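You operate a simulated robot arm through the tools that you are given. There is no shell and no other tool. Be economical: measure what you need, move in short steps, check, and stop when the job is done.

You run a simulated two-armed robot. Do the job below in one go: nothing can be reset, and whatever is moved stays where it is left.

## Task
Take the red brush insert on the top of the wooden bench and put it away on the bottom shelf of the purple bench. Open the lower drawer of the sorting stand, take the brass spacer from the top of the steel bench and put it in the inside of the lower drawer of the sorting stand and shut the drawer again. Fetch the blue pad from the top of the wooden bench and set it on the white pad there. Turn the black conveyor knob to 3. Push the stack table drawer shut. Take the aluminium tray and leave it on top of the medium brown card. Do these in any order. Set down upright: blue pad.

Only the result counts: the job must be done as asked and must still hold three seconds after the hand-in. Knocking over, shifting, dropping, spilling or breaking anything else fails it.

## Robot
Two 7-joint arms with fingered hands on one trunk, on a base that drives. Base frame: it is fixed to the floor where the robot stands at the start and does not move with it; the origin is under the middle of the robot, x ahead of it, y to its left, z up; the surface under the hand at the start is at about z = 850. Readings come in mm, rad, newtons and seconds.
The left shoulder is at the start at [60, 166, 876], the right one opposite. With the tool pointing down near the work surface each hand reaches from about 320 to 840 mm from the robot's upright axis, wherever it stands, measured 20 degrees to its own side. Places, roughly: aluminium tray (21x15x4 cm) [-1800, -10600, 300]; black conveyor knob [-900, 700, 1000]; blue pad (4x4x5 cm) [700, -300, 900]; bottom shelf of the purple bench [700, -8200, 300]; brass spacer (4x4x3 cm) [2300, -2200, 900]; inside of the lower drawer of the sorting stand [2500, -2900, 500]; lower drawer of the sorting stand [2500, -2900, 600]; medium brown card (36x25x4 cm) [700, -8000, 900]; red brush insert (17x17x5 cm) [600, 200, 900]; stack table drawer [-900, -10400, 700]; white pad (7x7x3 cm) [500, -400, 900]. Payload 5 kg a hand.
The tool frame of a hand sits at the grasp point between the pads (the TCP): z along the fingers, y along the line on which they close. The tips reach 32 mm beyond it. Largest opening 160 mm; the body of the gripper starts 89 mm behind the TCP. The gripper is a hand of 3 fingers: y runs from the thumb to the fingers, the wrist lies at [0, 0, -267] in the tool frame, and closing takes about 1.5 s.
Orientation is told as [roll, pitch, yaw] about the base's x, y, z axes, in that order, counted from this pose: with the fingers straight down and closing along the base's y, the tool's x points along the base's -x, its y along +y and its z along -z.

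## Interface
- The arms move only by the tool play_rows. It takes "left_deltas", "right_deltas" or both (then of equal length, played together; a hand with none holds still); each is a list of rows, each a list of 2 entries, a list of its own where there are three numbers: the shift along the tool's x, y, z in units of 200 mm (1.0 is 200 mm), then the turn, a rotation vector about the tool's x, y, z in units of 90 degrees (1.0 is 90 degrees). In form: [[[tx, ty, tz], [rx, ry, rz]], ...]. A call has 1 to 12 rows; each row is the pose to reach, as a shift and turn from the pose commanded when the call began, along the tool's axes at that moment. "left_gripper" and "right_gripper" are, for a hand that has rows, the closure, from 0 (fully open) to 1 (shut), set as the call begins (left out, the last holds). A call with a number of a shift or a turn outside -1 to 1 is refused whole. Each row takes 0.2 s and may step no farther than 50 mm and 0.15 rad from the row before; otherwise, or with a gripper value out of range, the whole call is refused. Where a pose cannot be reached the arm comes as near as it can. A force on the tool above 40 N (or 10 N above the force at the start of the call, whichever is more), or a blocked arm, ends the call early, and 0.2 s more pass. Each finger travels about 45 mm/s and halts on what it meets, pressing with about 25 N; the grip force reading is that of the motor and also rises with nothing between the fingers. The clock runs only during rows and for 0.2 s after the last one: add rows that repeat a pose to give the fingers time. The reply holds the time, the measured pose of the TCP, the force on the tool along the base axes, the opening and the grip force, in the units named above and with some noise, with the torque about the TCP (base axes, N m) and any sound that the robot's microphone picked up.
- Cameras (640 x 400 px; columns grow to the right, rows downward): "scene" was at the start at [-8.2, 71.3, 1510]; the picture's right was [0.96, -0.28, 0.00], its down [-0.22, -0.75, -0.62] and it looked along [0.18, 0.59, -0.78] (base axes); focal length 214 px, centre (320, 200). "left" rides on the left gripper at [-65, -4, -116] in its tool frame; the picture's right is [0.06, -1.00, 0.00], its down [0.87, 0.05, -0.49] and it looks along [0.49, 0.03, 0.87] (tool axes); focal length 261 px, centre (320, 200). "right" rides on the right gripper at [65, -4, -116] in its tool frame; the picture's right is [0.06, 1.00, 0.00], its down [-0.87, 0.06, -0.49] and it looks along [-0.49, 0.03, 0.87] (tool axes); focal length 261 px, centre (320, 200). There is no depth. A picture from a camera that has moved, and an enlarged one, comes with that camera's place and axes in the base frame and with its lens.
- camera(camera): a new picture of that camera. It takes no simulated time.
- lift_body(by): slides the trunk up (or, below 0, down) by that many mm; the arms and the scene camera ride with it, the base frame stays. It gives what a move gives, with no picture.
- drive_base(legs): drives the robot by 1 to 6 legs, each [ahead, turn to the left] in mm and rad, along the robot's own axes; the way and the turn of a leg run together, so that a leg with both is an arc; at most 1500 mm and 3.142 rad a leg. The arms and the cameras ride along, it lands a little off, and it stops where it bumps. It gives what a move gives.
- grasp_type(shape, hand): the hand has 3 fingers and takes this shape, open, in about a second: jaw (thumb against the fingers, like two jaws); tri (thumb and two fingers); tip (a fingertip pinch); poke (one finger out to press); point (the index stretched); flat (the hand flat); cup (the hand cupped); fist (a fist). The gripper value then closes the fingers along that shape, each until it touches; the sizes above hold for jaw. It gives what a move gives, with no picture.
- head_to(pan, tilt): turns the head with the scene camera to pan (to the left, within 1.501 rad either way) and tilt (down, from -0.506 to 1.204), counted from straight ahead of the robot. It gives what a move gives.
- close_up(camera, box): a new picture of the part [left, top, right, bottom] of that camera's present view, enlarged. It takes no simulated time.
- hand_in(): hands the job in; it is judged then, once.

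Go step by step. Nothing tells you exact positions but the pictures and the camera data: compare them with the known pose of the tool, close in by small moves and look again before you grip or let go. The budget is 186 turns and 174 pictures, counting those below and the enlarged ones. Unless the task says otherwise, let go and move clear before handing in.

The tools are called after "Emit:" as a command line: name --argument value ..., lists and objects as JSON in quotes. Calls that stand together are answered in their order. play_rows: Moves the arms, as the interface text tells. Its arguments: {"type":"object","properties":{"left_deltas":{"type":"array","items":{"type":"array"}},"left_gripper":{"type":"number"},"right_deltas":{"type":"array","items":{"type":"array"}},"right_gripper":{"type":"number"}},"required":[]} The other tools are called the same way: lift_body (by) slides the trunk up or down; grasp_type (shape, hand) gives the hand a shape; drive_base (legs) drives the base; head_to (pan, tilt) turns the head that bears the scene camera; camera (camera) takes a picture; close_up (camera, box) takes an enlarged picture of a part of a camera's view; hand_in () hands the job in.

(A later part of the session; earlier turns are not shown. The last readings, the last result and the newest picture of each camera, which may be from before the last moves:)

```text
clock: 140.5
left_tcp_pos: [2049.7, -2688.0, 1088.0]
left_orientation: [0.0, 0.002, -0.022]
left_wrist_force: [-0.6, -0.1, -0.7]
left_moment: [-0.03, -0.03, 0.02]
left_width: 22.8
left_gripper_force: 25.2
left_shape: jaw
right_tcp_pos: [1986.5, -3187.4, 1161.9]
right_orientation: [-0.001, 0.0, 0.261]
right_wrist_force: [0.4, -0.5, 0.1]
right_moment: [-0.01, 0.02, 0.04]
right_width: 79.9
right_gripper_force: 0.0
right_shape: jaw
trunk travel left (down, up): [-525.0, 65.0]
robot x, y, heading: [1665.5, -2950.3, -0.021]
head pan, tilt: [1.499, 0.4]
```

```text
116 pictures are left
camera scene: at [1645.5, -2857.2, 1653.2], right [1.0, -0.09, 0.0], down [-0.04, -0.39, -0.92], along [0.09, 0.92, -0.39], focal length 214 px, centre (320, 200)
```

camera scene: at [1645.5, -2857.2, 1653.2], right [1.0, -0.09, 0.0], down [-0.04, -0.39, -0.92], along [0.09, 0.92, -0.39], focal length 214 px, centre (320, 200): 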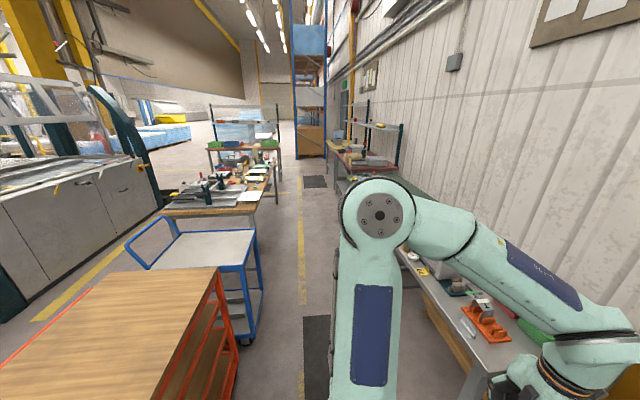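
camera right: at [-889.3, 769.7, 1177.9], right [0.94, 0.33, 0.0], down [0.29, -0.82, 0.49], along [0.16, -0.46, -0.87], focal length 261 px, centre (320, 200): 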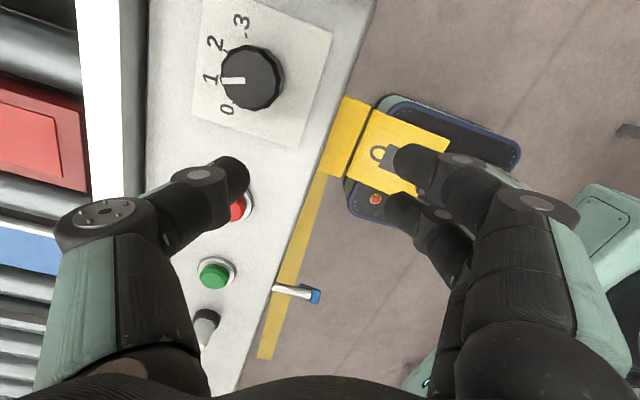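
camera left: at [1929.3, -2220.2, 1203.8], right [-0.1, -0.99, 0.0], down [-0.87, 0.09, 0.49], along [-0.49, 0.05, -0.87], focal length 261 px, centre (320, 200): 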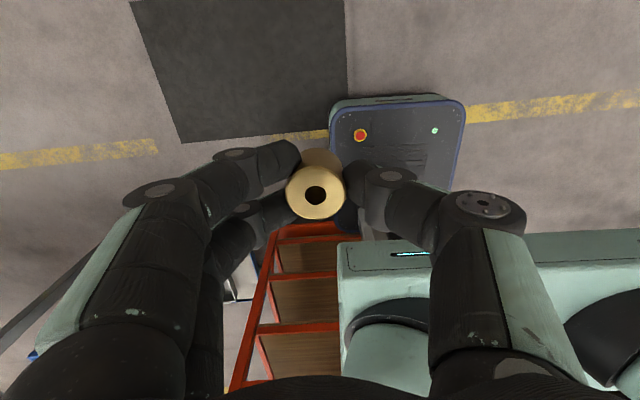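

Emit:
head_to --pan 0 --tilt 0.7

Emit:
close_up --camera "scene" --box '[250, 230, 380, 330]'

Emit:
lift_body --by -200

Emit:
head_to --pan 0 --tilt 0.7

Emit:
close_up --camera "scene" --box '[250, 190, 380, 290]'

```text
clock: 142.1
left_tcp_pos: [2049.6, -2687.4, 1088.7]
left_orientation: [0.001, 0.0, -0.023]
left_wrist_force: [0.2, -0.7, -0.7]
left_moment: [0.03, 0.0, -0.01]
left_width: 22.9
left_gripper_force: 25.2
left_shape: jaw
right_tcp_pos: [1985.1, -3188.1, 1162.3]
right_orientation: [-0.001, 0.001, 0.262]
right_wrist_force: [0.8, -0.2, -0.2]
right_moment: [-0.02, -0.02, -0.01]
right_width: 79.7
right_gripper_force: 0.0
right_shape: jaw
trunk travel left (down, up): [-525.0, 65.0]
robot x, y, heading: [1665.9, -2951.2, -0.026]
head pan, tilt: [0.0, 0.7]
```

```text
4.00 times, centred on (315, 280) of scene
camera zoom: at [1721.6, -2951.3, 1626.3], right [-0.02, -1.0, 0.0], down [-0.64, 0.01, -0.77], along [0.76, -0.02, -0.64], focal length 858 px, centre (340, -120)
```

zoom: 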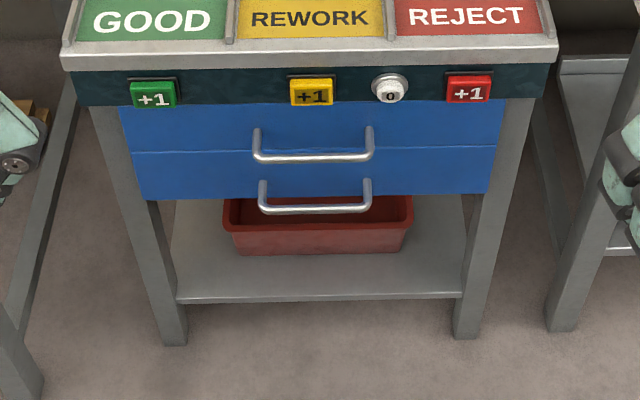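

```text
clock: 144.3
left_tcp_pos: [2048.6, -2689.1, 888.5]
left_orientation: [0.0, 0.0, -0.023]
left_wrist_force: [0.5, 1.0, -0.5]
left_moment: [0.0, 0.0, -0.03]
left_width: 22.7
left_gripper_force: 25.3
left_shape: jaw
right_tcp_pos: [1984.4, -3187.4, 962.3]
right_orientation: [-0.002, 0.0, 0.262]
right_wrist_force: [-0.4, -0.5, 0.3]
right_moment: [0.01, 0.04, 0.05]
right_width: 79.9
right_gripper_force: 0.1
right_shape: jaw
trunk travel left (down, up): [-325.0, 265.0]
robot x, y, heading: [1664.7, -2952.3, -0.026]
head pan, tilt: [0.0, 0.7]
```

```text
clock: 144.9
left_tcp_pos: [2050.2, -2688.9, 888.5]
left_orientation: [-0.001, 0.001, -0.022]
left_wrist_force: [-0.5, 0.5, -2.0]
left_moment: [-0.01, 0.0, -0.02]
left_width: 22.9
left_gripper_force: 24.8
left_shape: jaw
right_tcp_pos: [1983.7, -3186.5, 962.1]
right_orientation: [-0.002, 0.001, 0.262]
right_wrist_force: [-1.2, -0.4, 0.8]
right_moment: [0.02, 0.03, 0.01]
right_width: 79.8
right_gripper_force: 0.1
right_shape: jaw
trunk travel left (down, up): [-325.0, 265.0]
robot x, y, heading: [1666.2, -2947.9, -0.026]
head pan, tilt: [0.0, 0.7]
```

```text
4.00 times, centred on (315, 240) of scene
camera zoom: at [1721.6, -2951.3, 1426.3], right [-0.02, -1.0, 0.0], down [-0.64, 0.01, -0.76], along [0.76, -0.02, -0.64], focal length 858 px, centre (340, 40)
```

zoom: 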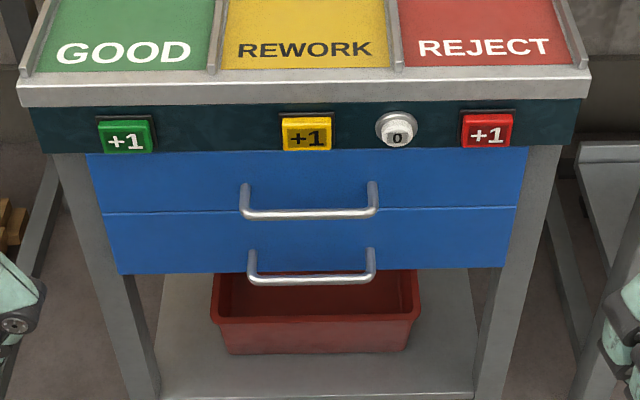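

Lower handle bar is around (2300,-2936,575). I'll back off 100 mm and rotate the right hand to point forward with a vertical closing line.

Emit:
drive_base --legs '[[-100, 0]]'

Emit:
play_rows --right_deltas '[[[-0.107, 0.036, 0.063], [-0.048, -0.048, 0.048]], [[-0.214, 0.072, 0.125], [-0.096, -0.096, 0.096]], [[-0.32, 0.108, 0.188], [-0.144, -0.144, 0.144]], [[-0.427, 0.145, 0.25], [-0.192, -0.192, 0.192]], [[-0.534, 0.18, 0.31], [-0.24, -0.24, 0.24]], [[-0.64, 0.217, 0.375], [-0.289, -0.289, 0.289]], [[-0.747, 0.253, 0.44], [-0.337, -0.337, 0.337]], [[-0.854, 0.289, 0.5], [-0.385, -0.385, 0.385]]]'

Emit:
camera --camera "scene"

```text
clock: 146.0
left_tcp_pos: [1947.0, -2686.1, 888.9]
left_orientation: [-0.002, -0.001, -0.023]
left_wrist_force: [-0.5, 0.9, -0.6]
left_moment: [0.0, -0.02, 0.03]
left_width: 23.0
left_gripper_force: 25.2
left_shape: jaw
right_tcp_pos: [1883.0, -3185.6, 961.8]
right_orientation: [-0.001, -0.003, 0.26]
right_wrist_force: [-0.4, -0.8, -0.1]
right_moment: [-0.02, -0.05, 0.0]
right_width: 80.1
right_gripper_force: 0.1
right_shape: jaw
trunk travel left (down, up): [-325.0, 265.0]
robot x, y, heading: [1567.9, -2947.4, -0.021]
head pan, tilt: [0.0, 0.7]
```

```text
clock: 148.0
left_tcp_pos: [1948.8, -2685.7, 890.2]
left_orientation: [-0.002, 0.003, -0.023]
left_wrist_force: [0.0, 0.2, -1.6]
left_moment: [-0.01, 0.02, 0.02]
left_width: 22.8
left_gripper_force: 25.3
left_shape: jaw
right_tcp_pos: [2009.6, -3088.3, 856.8]
right_orientation: [0.621, -0.44, -0.209]
right_wrist_force: [0.5, -0.5, -0.3]
right_moment: [-0.01, -0.02, -0.01]
right_width: 80.1
right_gripper_force: 0.0
right_shape: jaw
right hand out of reach, approached as far as the arm can: row 8
trunk travel left (down, up): [-325.0, 265.0]
robot x, y, heading: [1561.8, -2949.3, -0.019]
head pan, tilt: [0.0, 0.7]
stopped in row 8 (right hand): the arm was blocked; the commanded pose is now the measured one
```

```text
113 pictures are left
camera scene: at [1620.8, -2948.9, 1426.3], right [-0.02, -1.0, 0.0], down [-0.64, 0.01, -0.76], along [0.76, -0.02, -0.64], focal length 214 px, centre (320, 200)
```

scene: 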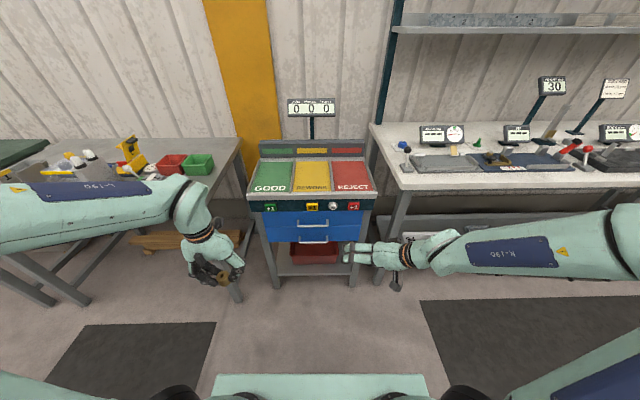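

The arm got blocked midway (awkward orientation route). I'll undo the turn and go by pure pitch first.

Emit:
play_rows --right_deltas '[[[0, 0, -0.05], [0.05, 0.05, -0.05]], [[0, 0, -0.1], [0.1, 0.1, -0.1]], [[0, 0, -0.1], [0.15, 0.15, -0.15]], [[0, 0, -0.1], [0.2, 0.2, -0.2]], [[0, 0, -0.1], [0.25, 0.25, -0.25]], [[0, 0, -0.1], [0.3, 0.3, -0.3]], [[0, 0, -0.1], [0.35, 0.35, -0.35]]]'

Emit:
play_rows --right_deltas '[[[0, 0, 0], [0, -0.09, 0]], [[0, 0, 0], [0, -0.18, 0]], [[0, 0, 0], [0, -0.27, 0]], [[0, 0, 0], [0, -0.36, 0]], [[0, 0, 0], [0, -0.45, 0]], [[0, 0, 0], [0, -0.54, 0]], [[0, 0, 0], [0, -0.63, 0]], [[0, 0, 0], [0, -0.72, 0]]]'

Emit:
camera --camera "scene"

```text
clock: 149.6
left_tcp_pos: [1947.8, -2685.4, 888.2]
left_orientation: [-0.002, 0.001, -0.022]
left_wrist_force: [-0.9, 0.0, -0.7]
left_moment: [0.0, -0.01, 0.02]
left_width: 22.8
left_gripper_force: 24.7
left_shape: jaw
right_tcp_pos: [2001.1, -3096.7, 869.7]
right_orientation: [-0.126, -0.032, 0.469]
right_wrist_force: [-0.7, 0.4, 0.2]
right_moment: [0.0, 0.05, -0.03]
right_width: 80.0
right_gripper_force: 0.1
right_shape: jaw
right hand out of reach, approached as far as the arm can: row 1
trunk travel left (down, up): [-325.0, 265.0]
robot x, y, heading: [1567.7, -2941.4, -0.024]
head pan, tilt: [0.0, 0.7]
```

```text
clock: 151.6
left_tcp_pos: [1948.6, -2685.3, 889.3]
left_orientation: [-0.002, 0.0, -0.025]
left_wrist_force: [0.7, -0.5, -0.6]
left_moment: [-0.05, 0.03, -0.04]
left_width: 22.9
left_gripper_force: 25.0
left_shape: jaw
right_tcp_pos: [2101.0, -3290.7, 1035.2]
right_orientation: [-1.081, -1.061, 1.108]
right_wrist_force: [-0.3, 0.5, -0.4]
right_moment: [-0.01, 0.03, -0.04]
right_width: 80.0
right_gripper_force: 0.0
right_shape: jaw
right hand out of reach, approached as far as the arm can: row 4, 5, 6, 7, 8
trunk travel left (down, up): [-325.0, 265.0]
robot x, y, heading: [1564.3, -2948.7, -0.03]
head pan, tilt: [0.0, 0.7]
stopped in row 8 (right hand): the arm was blocked; the commanded pose is now the measured one
```

```text
112 pictures are left
camera scene: at [1620.8, -2948.1, 1426.3], right [-0.02, -1.0, 0.0], down [-0.64, 0.01, -0.76], along [0.76, -0.02, -0.64], focal length 214 px, centre (320, 200)
```

scene: 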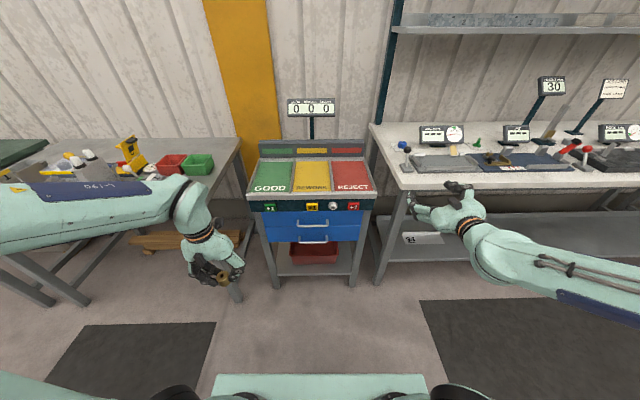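

The hand now actually points forward, just rolled. I'll continue rolling toward a vertical closing line while moving left and down.

Emit:
play_rows --right_deltas '[[[0.03, 0.12, 0.016], [0, 0, -0.09]], [[0.06, 0.24, 0.032], [0, 0, -0.18]], [[0.09, 0.36, 0.05], [0, 0, -0.27]], [[0.12, 0.48, 0.065], [0, 0, -0.36]], [[0.15, 0.6, 0.08], [0, 0, -0.45]], [[0.18, 0.72, 0.1], [0, 0, -0.54]], [[0.21, 0.84, 0.115], [0, 0, -0.63]], [[0.24, 0.955, 0.13], [0, 0, -0.72]]]'

Emit:
camera --camera "scene"

```text
clock: 153.6
left_tcp_pos: [1947.5, -2685.6, 890.6]
left_orientation: [-0.001, 0.0, -0.022]
left_wrist_force: [0.5, 0.3, -1.0]
left_moment: [0.01, 0.02, 0.0]
left_width: 22.7
left_gripper_force: 24.9
left_shape: jaw
right_tcp_pos: [2146.9, -3187.2, 905.2]
right_orientation: [-1.134, -0.193, 1.461]
right_wrist_force: [-1.2, -1.2, 0.7]
right_moment: [0.0, -0.02, 0.06]
right_width: 79.9
right_gripper_force: 0.1
right_shape: jaw
right hand out of reach, approached as far as the arm can: row 1, 2, 3, 4, 5, 6, 7, 8
trunk travel left (down, up): [-325.0, 265.0]
robot x, y, heading: [1566.4, -2945.7, -0.022]
head pan, tilt: [0.0, 0.7]
stopped in row 8 (right hand): the arm was blocked; the commanded pose is now the measured one
```

```text
111 pictures are left
camera scene: at [1620.3, -2950.3, 1426.3], right [-0.02, -1.0, 0.0], down [-0.64, 0.01, -0.77], along [0.76, -0.02, -0.64], focal length 214 px, centre (320, 200)
```

scene: 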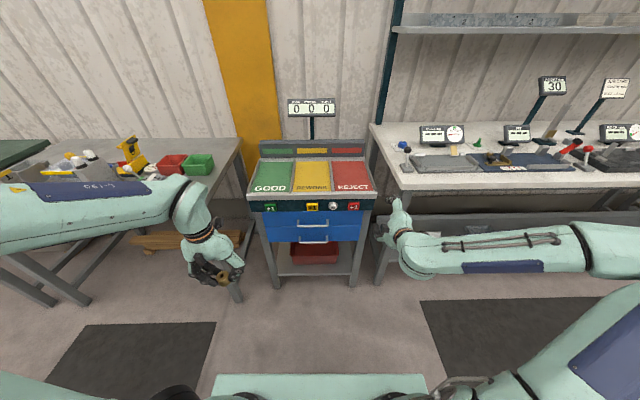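

The hand points forward/down with near-vertical closing. Continue left and down toward the handle.

Emit:
play_rows --right_deltas '[[[-0.1, 0.11, 0.073], [0, 0, 0]], [[-0.2, 0.22, 0.146], [0, 0, 0]], [[-0.3, 0.33, 0.22], [0, 0, 0]], [[-0.4, 0.44, 0.29], [0, 0, 0]], [[-0.5, 0.55, 0.365], [0, 0, 0]], [[-0.627, 0.66, 0.437], [0, 0, 0]]]'

Emit:
camera --camera "scene"

```text
clock: 155.0
left_tcp_pos: [1947.6, -2685.6, 889.2]
left_orientation: [-0.003, 0.0, -0.02]
left_wrist_force: [0.0, -0.1, -1.2]
left_moment: [-0.03, 0.02, -0.01]
left_width: 22.9
left_gripper_force: 24.8
left_shape: jaw
right_tcp_pos: [2161.3, -3146.3, 903.8]
right_orientation: [-1.129, -0.192, 1.462]
right_wrist_force: [0.2, -0.4, 0.3]
right_moment: [-0.02, -0.01, 0.0]
right_width: 79.7
right_gripper_force: 0.1
right_shape: jaw
right hand out of reach, approached as far as the arm can: row 1, 2, 3, 4, 5, 6
trunk travel left (down, up): [-325.0, 265.0]
robot x, y, heading: [1564.7, -2949.0, -0.023]
head pan, tilt: [0.0, 0.7]
```

```text
110 pictures are left
camera scene: at [1620.6, -2948.8, 1426.3], right [-0.02, -1.0, 0.0], down [-0.64, 0.01, -0.76], along [0.76, -0.02, -0.64], focal length 214 px, centre (320, 200)
```

scene: 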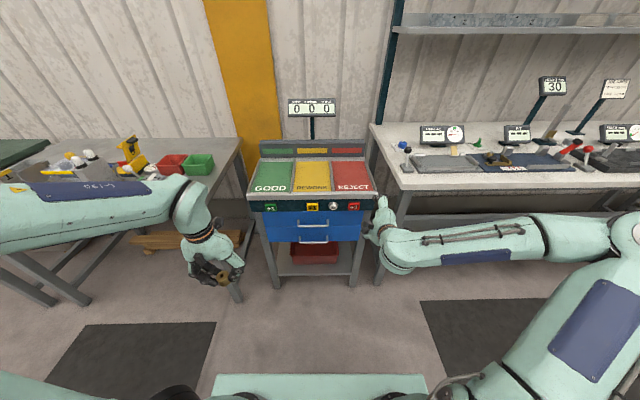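

Joint limits are in play; a steeper (~50°) forward-down hand pose should be more reachable. Trying that toward (2211,-2976,714).

Emit:
play_rows --right_deltas '[[[-0.096, 0.133, 0.087], [-0.041, 0.003, -0.02]], [[-0.192, 0.266, 0.173], [-0.082, 0.006, -0.04]], [[-0.288, 0.4, 0.26], [-0.123, 0.009, -0.061]], [[-0.385, 0.533, 0.346], [-0.164, 0.012, -0.081]], [[-0.48, 0.666, 0.433], [-0.205, 0.015, -0.101]], [[-0.577, 0.8, 0.52], [-0.246, 0.018, -0.122]], [[-0.673, 0.932, 0.606], [-0.287, 0.02, -0.142]]]'

Emit:
camera --camera "scene"

```text
clock: 156.6
left_tcp_pos: [1948.6, -2685.1, 888.5]
left_orientation: [-0.001, -0.001, -0.019]
left_wrist_force: [-0.5, 0.1, -1.0]
left_moment: [0.01, -0.01, 0.02]
left_width: 22.7
left_gripper_force: 24.8
left_shape: jaw
right_tcp_pos: [2176.8, -3126.5, 719.8]
right_orientation: [-0.72, -0.018, 1.572]
right_wrist_force: [0.8, 0.7, -0.2]
right_moment: [0.03, -0.01, 0.02]
right_width: 80.2
right_gripper_force: 0.1
right_shape: jaw
right hand out of reach, approached as far as the arm can: row 1, 2, 3, 4, 5, 6, 7
trunk travel left (down, up): [-325.0, 265.0]
robot x, y, heading: [1566.9, -2946.3, -0.018]
head pan, tilt: [0.0, 0.7]
```

```text
109 pictures are left
camera scene: at [1620.3, -2948.9, 1426.4], right [-0.02, -1.0, 0.0], down [-0.64, 0.01, -0.77], along [0.76, -0.02, -0.64], focal length 214 px, centre (320, 200)
```

scene: 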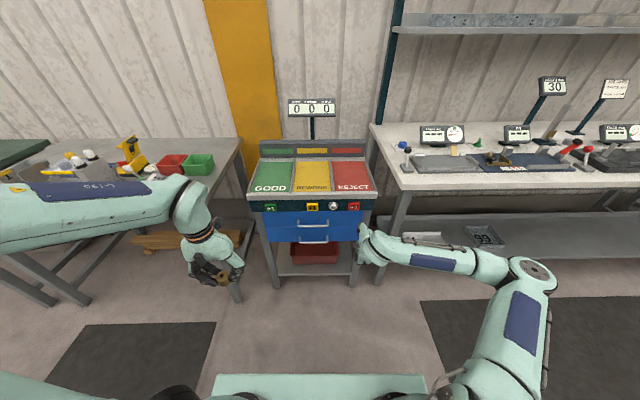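

The orientation is right now; the hand just can't go further left of its shoulder. I'll shift the base about 190 mm left instead.

Emit:
drive_base --legs '[[-350, 0], [0, 0.52], [370, 0], [0, -0.5]]'

Emit:
camera --camera "right"

Emit:
camera --camera "scene"

```text
clock: 163.8
left_tcp_pos: [1913.9, -2500.6, 888.7]
left_orientation: [0.002, 0.003, -0.009]
left_wrist_force: [-0.2, -0.7, -0.4]
left_moment: [-0.01, 0.01, 0.02]
left_width: 22.8
left_gripper_force: 25.3
left_shape: jaw
right_tcp_pos: [2149.1, -2939.3, 720.8]
right_orientation: [-0.719, -0.02, 1.583]
right_wrist_force: [0.2, -0.3, 0.1]
right_moment: [0.0, 0.03, 0.01]
right_width: 79.9
right_gripper_force: 0.0
right_shape: jaw
trunk travel left (down, up): [-325.0, 265.0]
robot x, y, heading: [1535.7, -2767.3, -0.013]
head pan, tilt: [0.0, 0.7]
```

```text
108 pictures are left
camera right: at [2076.4, -3006.9, 808.6], right [-0.75, -0.06, -0.66], down [-0.38, 0.86, 0.35], along [0.54, 0.51, -0.67], focal length 261 px, centre (320, 200)
```

right: 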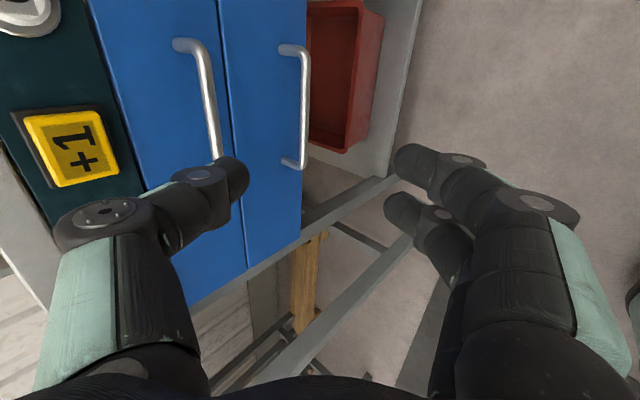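

```text
107 pictures are left
camera scene: at [1590.1, -2768.6, 1426.3], right [-0.01, -1.0, 0.0], down [-0.64, 0.01, -0.76], along [0.76, -0.01, -0.64], focal length 214 px, centre (320, 200)
```

scene: 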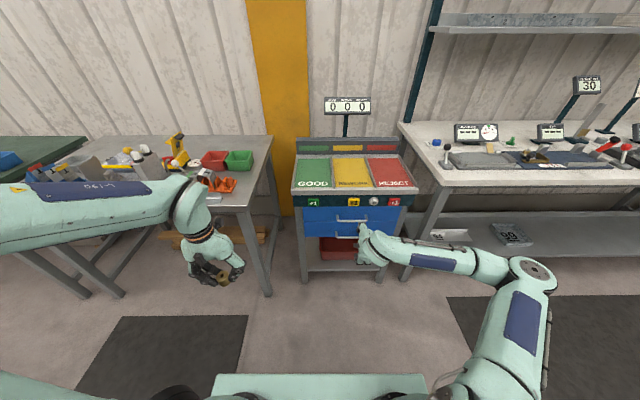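

Now the right wrist camera sees both handles; lower bar triangulates to (2303,-2942,572). I'll flatten the pitch by 15° for clearance from the upper handle and move to a pre-grip.

Emit:
play_rows --right_deltas '[[[0, 0, 0.18], [0.04, 0, 0]], [[0, 0, 0.36], [0.08, 0, 0]], [[0.005, -0.005, 0.55], [0.12, 0, 0]], [[0.005, -0.005, 0.73], [0.16, 0, 0]], [[0.005, -0.005, 0.73], [0.16, 0, 0]]]'

Emit:
camera --camera "right"

Emit:
close_up --camera "scene" --box '[280, 180, 420, 290]'

```text
clock: 165.0
left_tcp_pos: [1913.0, -2501.2, 889.2]
left_orientation: [-0.002, 0.0, -0.009]
left_wrist_force: [0.3, 0.6, -0.4]
left_moment: [-0.02, 0.01, 0.0]
left_width: 23.0
left_gripper_force: 24.6
left_shape: jaw
right_tcp_pos: [2269.3, -2993.6, 673.6]
right_orientation: [-0.878, -0.044, 1.618]
right_wrist_force: [-5.1, 1.9, 10.3]
right_moment: [-0.08, -0.65, 0.08]
right_width: 83.1
right_gripper_force: 0.1
right_shape: jaw
right hand out of reach, approached as far as the arm can: row 1, 2, 3, 4, 5
trunk travel left (down, up): [-325.0, 265.0]
robot x, y, heading: [1535.6, -2766.2, -0.011]
head pan, tilt: [0.0, 0.7]
```

```text
106 pictures are left
camera right: at [2186.8, -3066.2, 747.0], right [-0.64, -0.06, -0.77], down [-0.45, 0.84, 0.31], along [0.63, 0.55, -0.56], focal length 261 px, centre (320, 200)
```

right: 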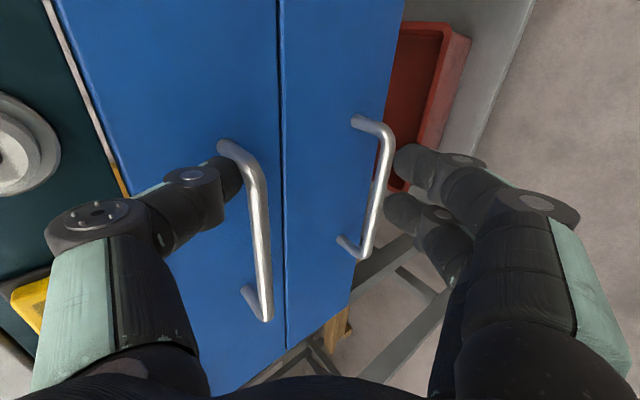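

```text
3.64 times, centred on (350, 235) of scene
camera zoom: at [1589.1, -2768.0, 1426.4], right [-0.01, -1.0, 0.0], down [-0.64, 0.01, -0.77], along [0.77, -0.01, -0.64], focal length 780 px, centre (211, 73)
```

zoom: 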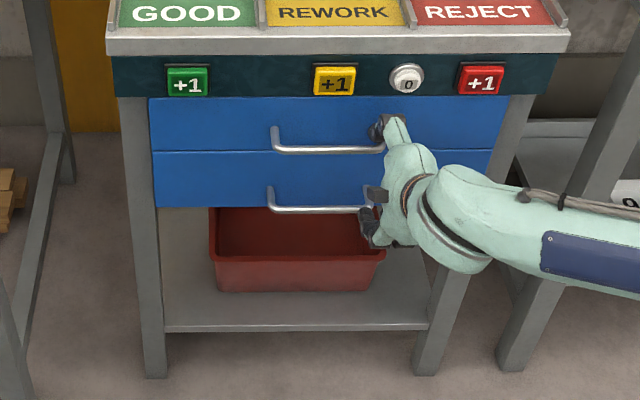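

The hand drifted and touched by the upper handle (arm out of reach low down). I'll back off and lower the trunk instead.

Emit:
play_rows --right_deltas '[[[0, 0, -0.12], [0, 0, 0]], [[0, 0, -0.25], [0, 0, 0]], [[0, 0, -0.4], [0, 0, 0]], [[0, 0, -0.5], [0, 0, 0]]]'

Emit:
lift_body --by -150

Emit:
camera --camera "right"

```text
clock: 166.0
left_tcp_pos: [1914.5, -2500.8, 888.9]
left_orientation: [0.0, 0.003, -0.007]
left_wrist_force: [0.6, 0.5, -1.7]
left_moment: [0.0, -0.03, 0.01]
left_width: 22.9
left_gripper_force: 24.6
left_shape: jaw
right_tcp_pos: [2191.2, -3001.7, 735.7]
right_orientation: [-0.878, -0.043, 1.615]
right_wrist_force: [0.2, 0.4, 0.4]
right_moment: [0.01, -0.01, -0.03]
right_width: 80.5
right_gripper_force: 0.1
right_shape: jaw
trunk travel left (down, up): [-325.0, 265.0]
robot x, y, heading: [1534.6, -2765.9, -0.007]
head pan, tilt: [0.0, 0.7]
```

```text
clock: 167.8
left_tcp_pos: [1914.6, -2501.7, 740.3]
left_orientation: [-0.002, 0.003, -0.009]
left_wrist_force: [1.2, -0.1, -0.9]
left_moment: [0.0, -0.02, -0.01]
left_width: 23.0
left_gripper_force: 24.6
left_shape: jaw
right_tcp_pos: [2192.4, -3002.0, 586.8]
right_orientation: [-0.877, -0.044, 1.615]
right_wrist_force: [0.5, 0.1, -0.7]
right_moment: [-0.03, -0.01, -0.01]
right_width: 80.3
right_gripper_force: 0.1
right_shape: jaw
trunk travel left (down, up): [-175.0, 415.0]
robot x, y, heading: [1535.8, -2765.7, -0.013]
head pan, tilt: [0.0, 0.7]
```

```text
104 pictures are left
camera right: at [2109.6, -3073.5, 660.5], right [-0.64, -0.06, -0.77], down [-0.45, 0.84, 0.31], along [0.63, 0.54, -0.56], focal length 261 px, centre (320, 200)
```

right: 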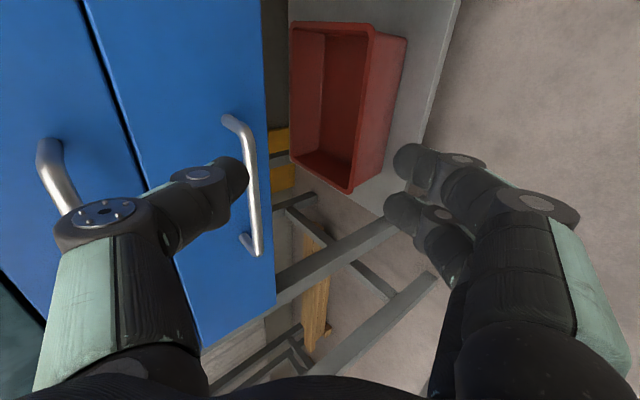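

Trunk is lower now; moving to the pre-grip in front of the bar.

Emit:
play_rows --right_deltas '[[[-0.136, -0.15, 0], [0, 0, 0]], [[-0.272, -0.297, 0], [0, 0, 0]], [[-0.272, -0.297, 0.12], [0, 0, 0]], [[-0.272, -0.297, 0.243], [0, 0, 0]], [[-0.272, -0.297, 0.243], [0, 0, 0]]]'

Emit:
camera --camera "right"

Emit:
close_up --camera "scene" --box '[280, 140, 420, 250]'

```text
clock: 169.0
left_tcp_pos: [1913.5, -2501.5, 738.6]
left_orientation: [0.0, 0.003, -0.01]
left_wrist_force: [-0.4, 0.0, -1.6]
left_moment: [0.0, -0.01, -0.01]
left_width: 22.7
left_gripper_force: 25.0
left_shape: jaw
right_tcp_pos: [2262.0, -2959.7, 602.2]
right_orientation: [-0.877, -0.05, 1.619]
right_wrist_force: [0.5, -0.1, -0.8]
right_moment: [0.0, 0.02, 0.01]
right_width: 79.8
right_gripper_force: 0.0
right_shape: jaw
right hand out of reach, approached as far as the arm can: row 3, 4, 5
trunk travel left (down, up): [-175.0, 415.0]
robot x, y, heading: [1531.2, -2761.8, -0.013]
head pan, tilt: [0.0, 0.7]
```

```text
103 pictures are left
camera right: at [2178.6, -3031.8, 676.1], right [-0.64, -0.06, -0.77], down [-0.45, 0.83, 0.31], along [0.62, 0.55, -0.56], focal length 261 px, centre (320, 200)
```

right: 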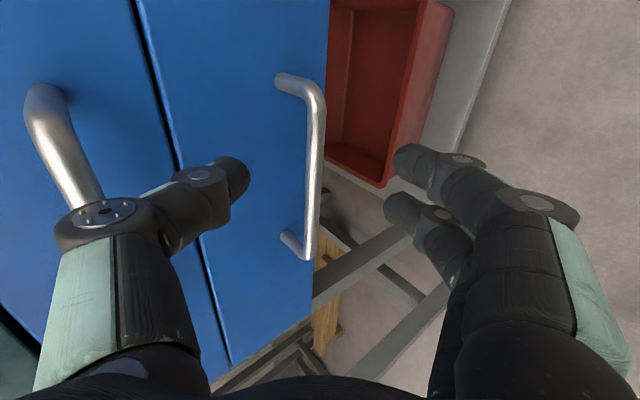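

```text
3.64 times, centred on (350, 195) of scene
camera zoom: at [1590.1, -2768.5, 1276.3], right [-0.01, -1.0, 0.0], down [-0.64, 0.01, -0.76], along [0.76, -0.01, -0.64], focal length 780 px, centre (211, 218)
```

zoom: 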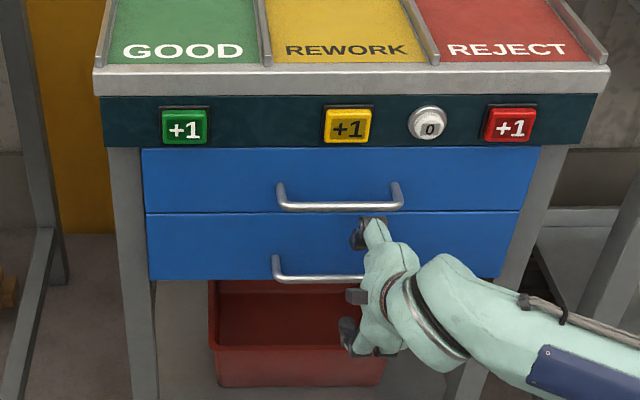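

The bar lies nicely between thumb and fingers. I'll finish the approach with small base and trunk moves.

Emit:
drive_base --legs '[[20, 0]]'

Emit:
lift_body --by -28

Emit:
drive_base --legs '[[18, 0]]'

Emit:
camera --camera "right"

```text
clock: 169.8
left_tcp_pos: [1934.4, -2501.3, 738.4]
left_orientation: [0.001, 0.0, -0.01]
left_wrist_force: [-0.8, -0.8, -0.5]
left_moment: [-0.01, 0.0, -0.02]
left_width: 23.1
left_gripper_force: 25.0
left_shape: jaw
right_tcp_pos: [2278.5, -2959.3, 601.2]
right_orientation: [-0.869, -0.048, 1.619]
right_wrist_force: [-31.4, 2.1, -19.8]
right_moment: [-0.05, -2.34, -0.09]
right_width: 70.5
right_gripper_force: 0.0
right_shape: jaw
trunk travel left (down, up): [-175.0, 415.0]
robot x, y, heading: [1552.4, -2764.0, -0.013]
head pan, tilt: [0.0, 0.7]
```

```text
clock: 170.5
left_tcp_pos: [1935.0, -2502.1, 711.2]
left_orientation: [0.0, 0.002, -0.013]
left_wrist_force: [-0.1, 0.8, -1.6]
left_moment: [0.01, 0.0, 0.0]
left_width: 22.9
left_gripper_force: 24.4
left_shape: jaw
right_tcp_pos: [2278.8, -2959.3, 571.6]
right_orientation: [-0.871, -0.046, 1.617]
right_wrist_force: [-0.1, -0.5, 0.5]
right_moment: [0.02, 0.02, 0.02]
right_width: 79.5
right_gripper_force: 0.1
right_shape: jaw
trunk travel left (down, up): [-147.0, 443.0]
robot x, y, heading: [1552.5, -2768.9, -0.012]
head pan, tilt: [0.0, 0.7]
```

```text
clock: 171.3
left_tcp_pos: [1951.3, -2503.0, 710.6]
left_orientation: [-0.003, 0.002, -0.011]
left_wrist_force: [0.1, 0.0, -0.8]
left_moment: [0.02, 0.02, 0.0]
left_width: 22.9
left_gripper_force: 25.2
left_shape: jaw
right_tcp_pos: [2295.0, -2959.2, 571.5]
right_orientation: [-0.87, -0.047, 1.622]
right_wrist_force: [-20.9, 2.2, 3.9]
right_moment: [-0.05, -0.38, -0.02]
right_width: 69.9
right_gripper_force: 0.1
right_shape: jaw
trunk travel left (down, up): [-147.0, 443.0]
robot x, y, heading: [1571.5, -2766.7, -0.017]
head pan, tilt: [0.0, 0.7]
```

```text
101 pictures are left
camera right: at [2213.3, -3031.6, 646.4], right [-0.64, -0.06, -0.76], down [-0.45, 0.83, 0.32], along [0.62, 0.55, -0.56], focal length 261 px, centre (320, 200)
```

right: 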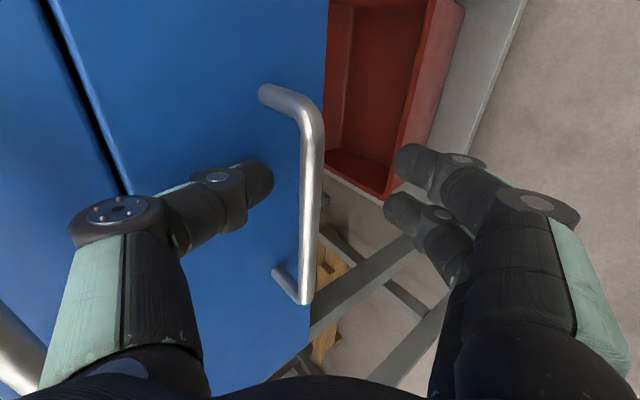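

The bar is at the grasp point; the thumb tip just brushes the face. Closing.

Emit:
play_rows --right_deltas '[[[0, 0, 0], [0, 0, 0]], [[0, 0, 0], [0, 0, 0]], [[0, 0, 0], [0, 0, 0]], [[0, 0, 0], [0, 0, 0]], [[0, 0, 0], [0, 0, 0]], [[0, 0, 0], [0, 0, 0]], [[0, 0, 0], [0, 0, 0]]]' --right_gripper 1.0

Emit:
camera --camera "right"

```text
clock: 172.9
left_tcp_pos: [1952.7, -2501.9, 710.7]
left_orientation: [0.0, 0.003, -0.011]
left_wrist_force: [-0.5, -0.2, -1.3]
left_moment: [-0.01, -0.01, 0.01]
left_width: 22.7
left_gripper_force: 24.9
left_shape: jaw
right_tcp_pos: [2296.4, -2960.2, 568.6]
right_orientation: [-0.864, -0.049, 1.62]
right_wrist_force: [2.1, 0.7, -11.7]
right_moment: [-0.05, 0.2, 0.06]
right_width: 6.7
right_gripper_force: 25.0
right_shape: jaw
trunk travel left (down, up): [-147.0, 443.0]
robot x, y, heading: [1573.8, -2764.1, -0.013]
head pan, tilt: [0.0, 0.7]
```

```text
100 pictures are left
camera right: at [2214.4, -3032.0, 643.6], right [-0.65, -0.06, -0.76], down [-0.45, 0.83, 0.32], along [0.62, 0.55, -0.56], focal length 261 px, centre (320, 200)
```

right: 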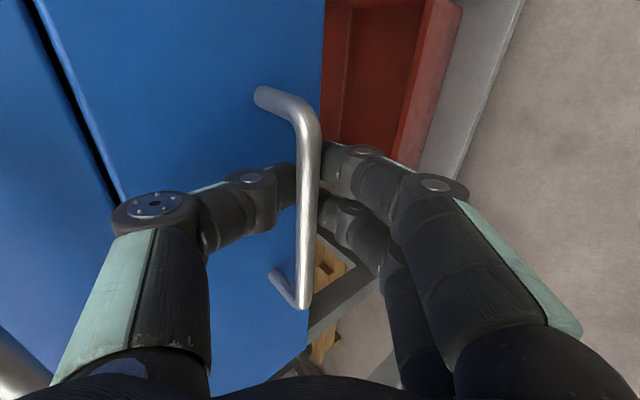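

Bar gripped. Pulling the drawer by driving back.

Emit:
drive_base --legs '[[-120, 0]]'

Emit:
camera --camera "scene"

```text
clock: 174.1
left_tcp_pos: [1831.3, -2502.4, 710.4]
left_orientation: [0.0, 0.004, -0.013]
left_wrist_force: [-1.2, 0.1, -1.4]
left_moment: [-0.02, -0.01, 0.02]
left_width: 23.1
left_gripper_force: 25.2
left_shape: jaw
right_tcp_pos: [2175.2, -2958.7, 569.7]
right_orientation: [-0.864, -0.05, 1.62]
right_wrist_force: [-2.1, -0.8, -16.0]
right_moment: [-0.08, 0.04, -0.04]
right_width: 4.4
right_gripper_force: 24.3
right_shape: jaw
trunk travel left (down, up): [-147.0, 443.0]
robot x, y, heading: [1449.5, -2763.2, -0.011]
head pan, tilt: [0.0, 0.7]
```

```text
99 pictures are left
camera scene: at [1507.7, -2767.8, 1248.3], right [-0.01, -1.0, 0.0], down [-0.64, 0.01, -0.76], along [0.76, -0.01, -0.64], focal length 214 px, centre (320, 200)
```

scene: 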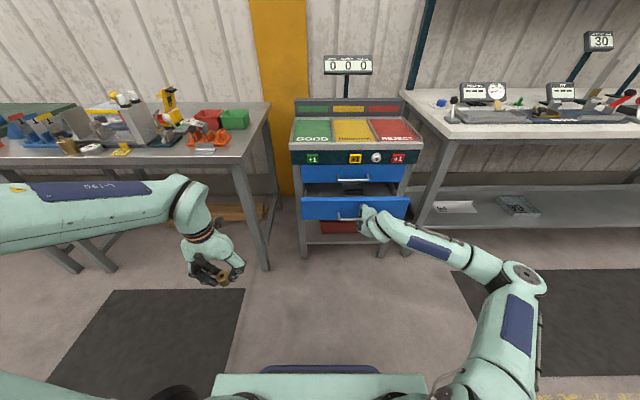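

Drawer is opening. Behind me is the cart, so I'll pull the rest with the arm.

Emit:
play_rows --right_deltas '[[[-0.006, 0.088, -0.105], [0, 0, 0]], [[-0.012, 0.175, -0.21], [0, 0, 0]], [[-0.018, 0.262, -0.315], [0, 0, 0]], [[-0.024, 0.35, -0.42], [0, 0, 0]]]'

Emit:
close_up --camera "scene" --box '[270, 110, 450, 270]'

```text
clock: 175.1
left_tcp_pos: [1832.2, -2501.0, 710.3]
left_orientation: [0.001, 0.001, -0.013]
left_wrist_force: [-0.6, 1.1, -0.5]
left_moment: [0.02, 0.01, 0.0]
left_width: 22.7
left_gripper_force: 25.6
left_shape: jaw
right_tcp_pos: [2064.6, -2959.3, 571.4]
right_orientation: [-0.865, -0.049, 1.619]
right_wrist_force: [-1.9, 2.6, -21.3]
right_moment: [-0.02, 0.03, 0.03]
right_width: 4.0
right_gripper_force: 25.4
right_shape: jaw
trunk travel left (down, up): [-147.0, 443.0]
robot x, y, heading: [1450.9, -2764.6, -0.013]
head pan, tilt: [0.0, 0.7]
```

```text
2.50 times, centred on (360, 190) of scene
camera zoom: at [1507.4, -2767.9, 1248.2], right [-0.01, -1.0, 0.0], down [-0.64, 0.01, -0.76], along [0.76, -0.01, -0.64], focal length 536 px, centre (220, 225)
```

zoom: 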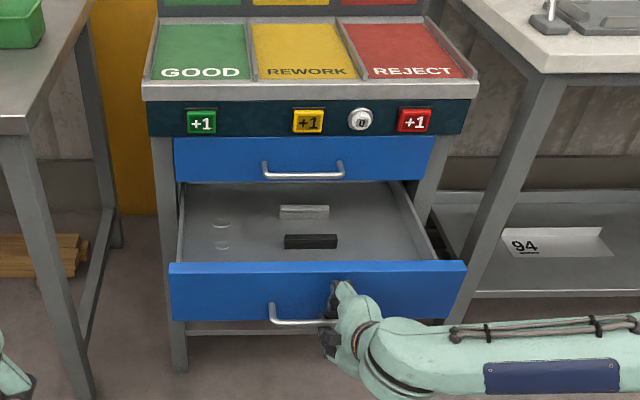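

Drawer is open about 230 mm. Releasing the handle and backing the right hand away.

Emit:
play_rows --right_deltas '[[[0, 0, 0], [0, 0, 0]], [[0, 0, 0], [0, 0, 0]], [[0, 0, 0], [0, 0, 0]], [[0, 0, -0.15], [0, 0, 0]], [[0, 0, -0.3], [0, 0, 0]], [[0, 0, -0.5], [0, 0, 0]], [[0, 0, -0.7], [0, 0, 0]]]' --right_gripper 0.72

Emit:
camera --camera "scene"

```text
clock: 176.7
left_tcp_pos: [1832.3, -2500.6, 709.6]
left_orientation: [0.0, 0.0, -0.01]
left_wrist_force: [0.7, -0.5, -0.1]
left_moment: [0.0, 0.03, 0.01]
left_width: 22.9
left_gripper_force: 25.4
left_shape: jaw
right_tcp_pos: [1992.0, -2969.4, 675.2]
right_orientation: [-0.863, -0.048, 1.617]
right_wrist_force: [-0.6, 0.6, -0.4]
right_moment: [0.0, -0.02, 0.0]
right_width: 44.4
right_gripper_force: 0.1
right_shape: jaw
right hand out of reach, approached as far as the arm can: row 6, 7
trunk travel left (down, up): [-147.0, 443.0]
robot x, y, heading: [1450.8, -2768.6, -0.01]
head pan, tilt: [0.0, 0.7]
```

```text
97 pictures are left
camera scene: at [1507.0, -2767.6, 1248.3], right [-0.01, -1.0, 0.0], down [-0.64, 0.01, -0.76], along [0.76, -0.01, -0.64], focal length 214 px, centre (320, 200)
```

scene: 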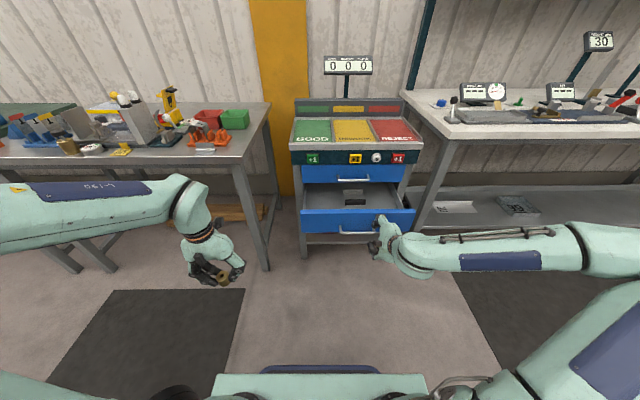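

Emit:
play_rows --right_deltas '[[[0.12, 0, -0.14], [-0.08, 0, 0]], [[0.24, 0, -0.28], [-0.16, 0, 0]], [[0.36, 0, -0.42], [-0.24, 0, 0]], [[0.48, 0, -0.56], [-0.32, 0, 0]], [[0.6, 0, -0.7], [-0.4, 0, 0]], [[0.72, 0, -0.85], [-0.48, 0, 0]], [[0.84, -0.03, -1.0], [-0.55, 0, 0]]]'

Emit:
camera --camera "scene"

```text
clock: 178.3
left_tcp_pos: [1831.0, -2499.0, 711.2]
left_orientation: [-0.002, 0.001, -0.011]
left_wrist_force: [0.7, -0.5, -1.3]
left_moment: [0.0, -0.03, 0.01]
left_width: 22.7
left_gripper_force: 25.1
left_shape: jaw
right_tcp_pos: [1864.8, -3076.4, 750.7]
right_orientation: [-0.035, -0.045, 1.619]
right_wrist_force: [-1.1, -0.1, -0.1]
right_moment: [-0.01, 0.0, -0.01]
right_width: 44.6
right_gripper_force: 0.1
right_shape: jaw
right hand out of reach, approached as far as the arm can: row 6, 7
trunk travel left (down, up): [-147.0, 443.0]
robot x, y, heading: [1452.7, -2766.8, -0.01]
head pan, tilt: [0.0, 0.7]
```

```text
96 pictures are left
camera scene: at [1506.4, -2767.1, 1248.4], right [-0.01, -1.0, 0.0], down [-0.64, 0.01, -0.77], along [0.77, -0.01, -0.64], focal length 214 px, centre (320, 200)
```

scene: 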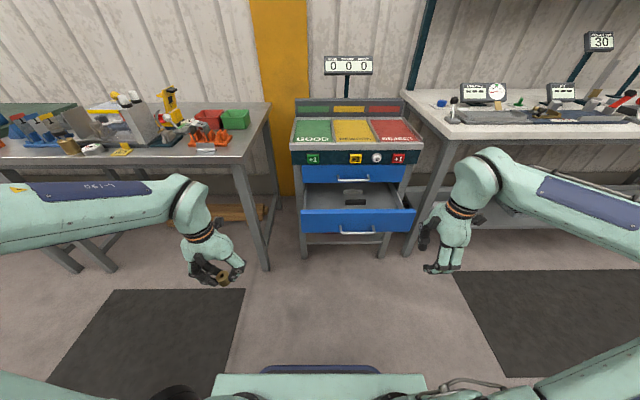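

Emit:
drive_base --legs '[[0, -1.204], [281, 0], [0, 1.214]]'

Emit:
play_rows --left_deltas '[[[0, 0, -0.2], [0, 0, 0]], [[0, 0, -0.4], [0, 0, 0]], [[0, 0, -0.6], [0, 0, 0]], [[-0.2, 0, -0.6], [0, 0, 0]], [[-0.4, 0, -0.6], [0, 0, 0]], [[-0.6, -0.1, -0.6], [0, 0, 0]], [[-0.8, -0.2, -0.6], [0, 0, 0]], [[-1.0, -0.3, -0.6], [0, 0, 0]]]'

Emit:
camera --camera "left"

Emit:
camera --camera "scene"

```text
clock: 186.5
left_tcp_pos: [1931.1, -2769.3, 712.0]
left_orientation: [0.002, 0.0, -0.017]
left_wrist_force: [-0.3, 0.2, -2.3]
left_moment: [-0.01, 0.03, 0.01]
left_width: 22.6
left_gripper_force: 24.5
left_shape: jaw
right_tcp_pos: [1959.6, -3346.2, 749.9]
right_orientation: [-0.036, -0.049, 1.613]
right_wrist_force: [0.2, 0.1, 1.1]
right_moment: [0.0, 0.03, 0.0]
right_width: 45.0
right_gripper_force: 0.2
right_shape: jaw
trunk travel left (down, up): [-147.0, 443.0]
robot x, y, heading: [1552.3, -3032.0, -0.019]
head pan, tilt: [0.0, 0.7]
```

```text
clock: 188.3
left_tcp_pos: [2130.0, -2833.3, 829.5]
left_orientation: [-0.002, 0.0, -0.018]
left_wrist_force: [-0.9, 0.0, -1.3]
left_moment: [0.0, -0.05, -0.03]
left_width: 22.7
left_gripper_force: 25.5
left_shape: jaw
right_tcp_pos: [1961.0, -3346.7, 750.6]
right_orientation: [-0.036, -0.049, 1.613]
right_wrist_force: [-0.3, -0.5, 0.0]
right_moment: [-0.02, -0.03, 0.0]
right_width: 44.9
right_gripper_force: 0.1
right_shape: jaw
trunk travel left (down, up): [-147.0, 443.0]
robot x, y, heading: [1548.3, -3031.8, -0.021]
head pan, tilt: [0.0, 0.7]
```

```text
95 pictures are left
camera left: at [2194.7, -2838.3, 945.4], right [-0.08, -1.0, 0.0], down [-0.87, 0.07, 0.49], along [-0.49, 0.04, -0.87], focal length 261 px, centre (320, 200)
```

left: 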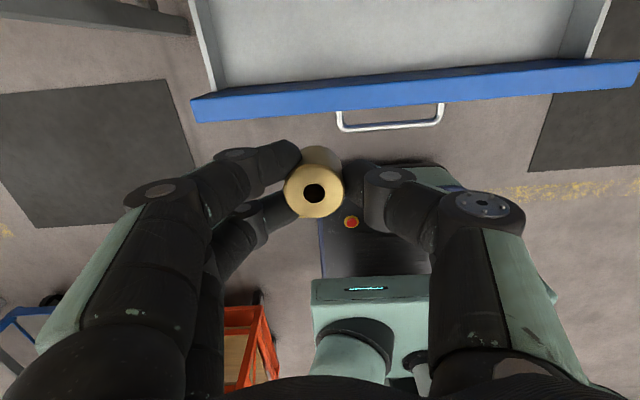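

```text
94 pictures are left
camera scene: at [1604.3, -3034.8, 1248.3], right [-0.02, -1.0, 0.0], down [-0.64, 0.01, -0.77], along [0.76, -0.01, -0.64], focal length 214 px, centre (320, 200)
```

scene: 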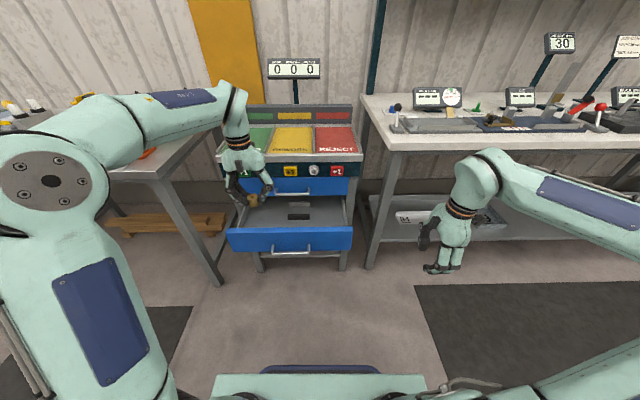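

The drawer's front interior is empty. I'll go over (2215,-2815), clear of the upper handle, and descend into the drawer.

Emit:
play_rows --left_deltas '[[[-0.21, 0.045, 0], [0, 0, 0]], [[-0.425, 0.09, 0], [0, 0, 0]], [[-0.425, 0.09, 0.2], [0, 0, 0]], [[-0.425, 0.09, 0.4], [0, 0, 0]], [[-0.425, 0.09, 0.6], [0, 0, 0]], [[-0.425, 0.09, 0.75], [0, 0, 0]]]'

Emit:
camera --camera "left"

Emit:
close_up --camera "scene" --box '[200, 80, 370, 270]'

```text
clock: 189.7
left_tcp_pos: [2215.3, -2816.5, 679.6]
left_orientation: [-0.003, 0.0, -0.017]
left_wrist_force: [0.7, 0.4, -0.9]
left_moment: [0.0, 0.01, -0.05]
left_width: 22.3
left_gripper_force: 25.1
left_shape: jaw
right_tcp_pos: [1959.9, -3346.1, 749.8]
right_orientation: [-0.035, -0.049, 1.612]
right_wrist_force: [0.1, 1.2, 0.2]
right_moment: [0.0, 0.0, -0.04]
right_width: 44.8
right_gripper_force: 0.1
right_shape: jaw
trunk travel left (down, up): [-147.0, 443.0]
robot x, y, heading: [1550.1, -3032.6, -0.02]
head pan, tilt: [0.0, 0.7]
```

```text
93 pictures are left
camera left: at [2279.9, -2821.8, 795.4], right [-0.08, -1.0, 0.0], down [-0.87, 0.07, 0.49], along [-0.49, 0.04, -0.87], focal length 261 px, centre (320, 200)
```

left: 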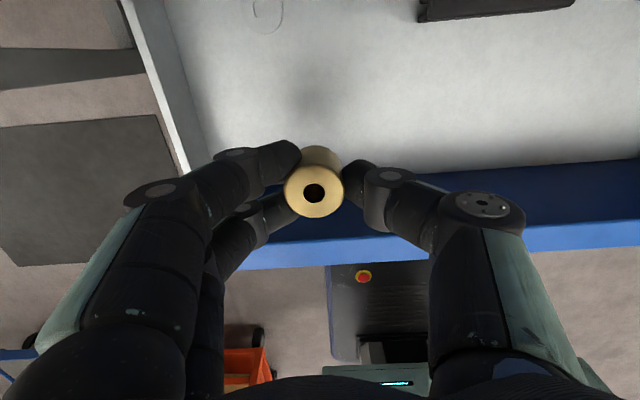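

```text
2.11 times, centred on (285, 175) of scene
camera zoom: at [1604.6, -3034.7, 1248.4], right [-0.02, -1.0, 0.0], down [-0.64, 0.01, -0.76], along [0.76, -0.01, -0.64], focal length 452 px, centre (394, 253)
```

zoom: 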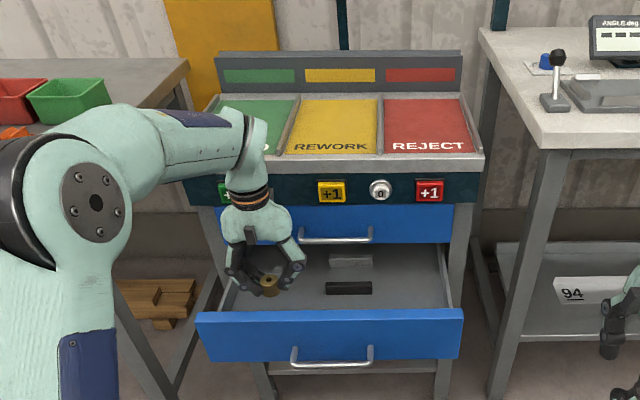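

Emit:
play_rows --left_deltas '[[[-0.05, 0, 0.2], [0, 0, 0]], [[-0.05, 0, 0.35], [0, 0, 0]], [[-0.05, 0, 0.42], [0, 0, 0]], [[-0.05, 0, 0.45], [0, 0, 0]], [[-0.05, 0, 0.47], [0, 0, 0]]]'

Emit:
camera --camera "left"

Emit:
close_up --camera "scene" --box '[250, 160, 320, 210]'

```text
clock: 190.9
left_tcp_pos: [2224.9, -2817.7, 586.3]
left_orientation: [-0.003, 0.001, -0.019]
left_wrist_force: [-0.9, 0.3, -1.1]
left_moment: [0.01, 0.03, -0.03]
left_width: 22.5
left_gripper_force: 24.8
left_shape: jaw
right_tcp_pos: [1959.5, -3345.8, 750.4]
right_orientation: [-0.034, -0.049, 1.612]
right_wrist_force: [-0.2, -0.1, 0.1]
right_moment: [-0.01, 0.01, 0.04]
right_width: 44.8
right_gripper_force: 0.1
right_shape: jaw
trunk travel left (down, up): [-147.0, 443.0]
robot x, y, heading: [1549.9, -3034.2, -0.023]
head pan, tilt: [0.0, 0.7]
```

```text
91 pictures are left
camera left: at [2289.6, -2822.3, 702.0], right [-0.08, -1.0, 0.0], down [-0.87, 0.07, 0.49], along [-0.49, 0.04, -0.87], focal length 261 px, centre (320, 200)
```

left: 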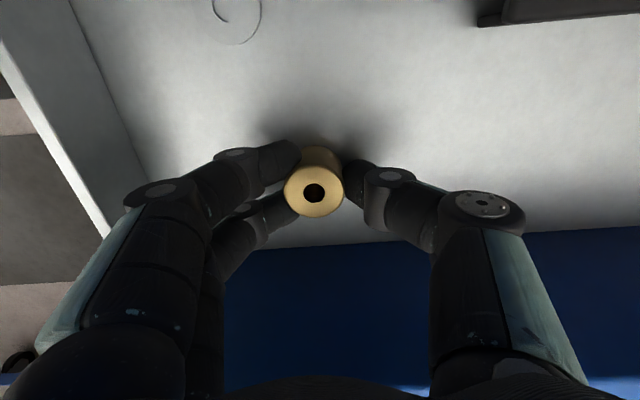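

```text
8.00 times, centred on (285, 185) of scene
camera zoom: at [1604.5, -3034.6, 1248.3], right [-0.02, -1.0, 0.0], down [-0.64, 0.01, -0.76], along [0.76, -0.01, -0.64], focal length 1716 px, centre (600, 320)
```

zoom: 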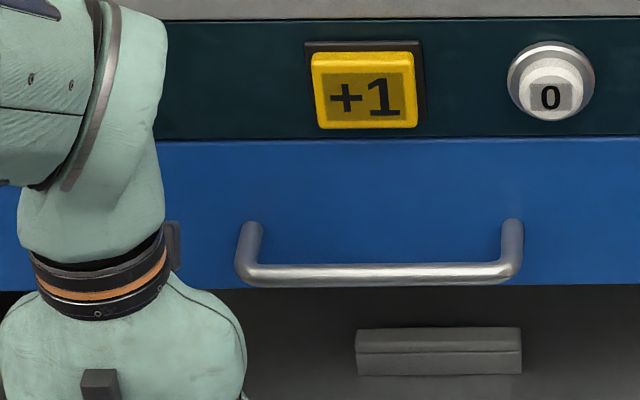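

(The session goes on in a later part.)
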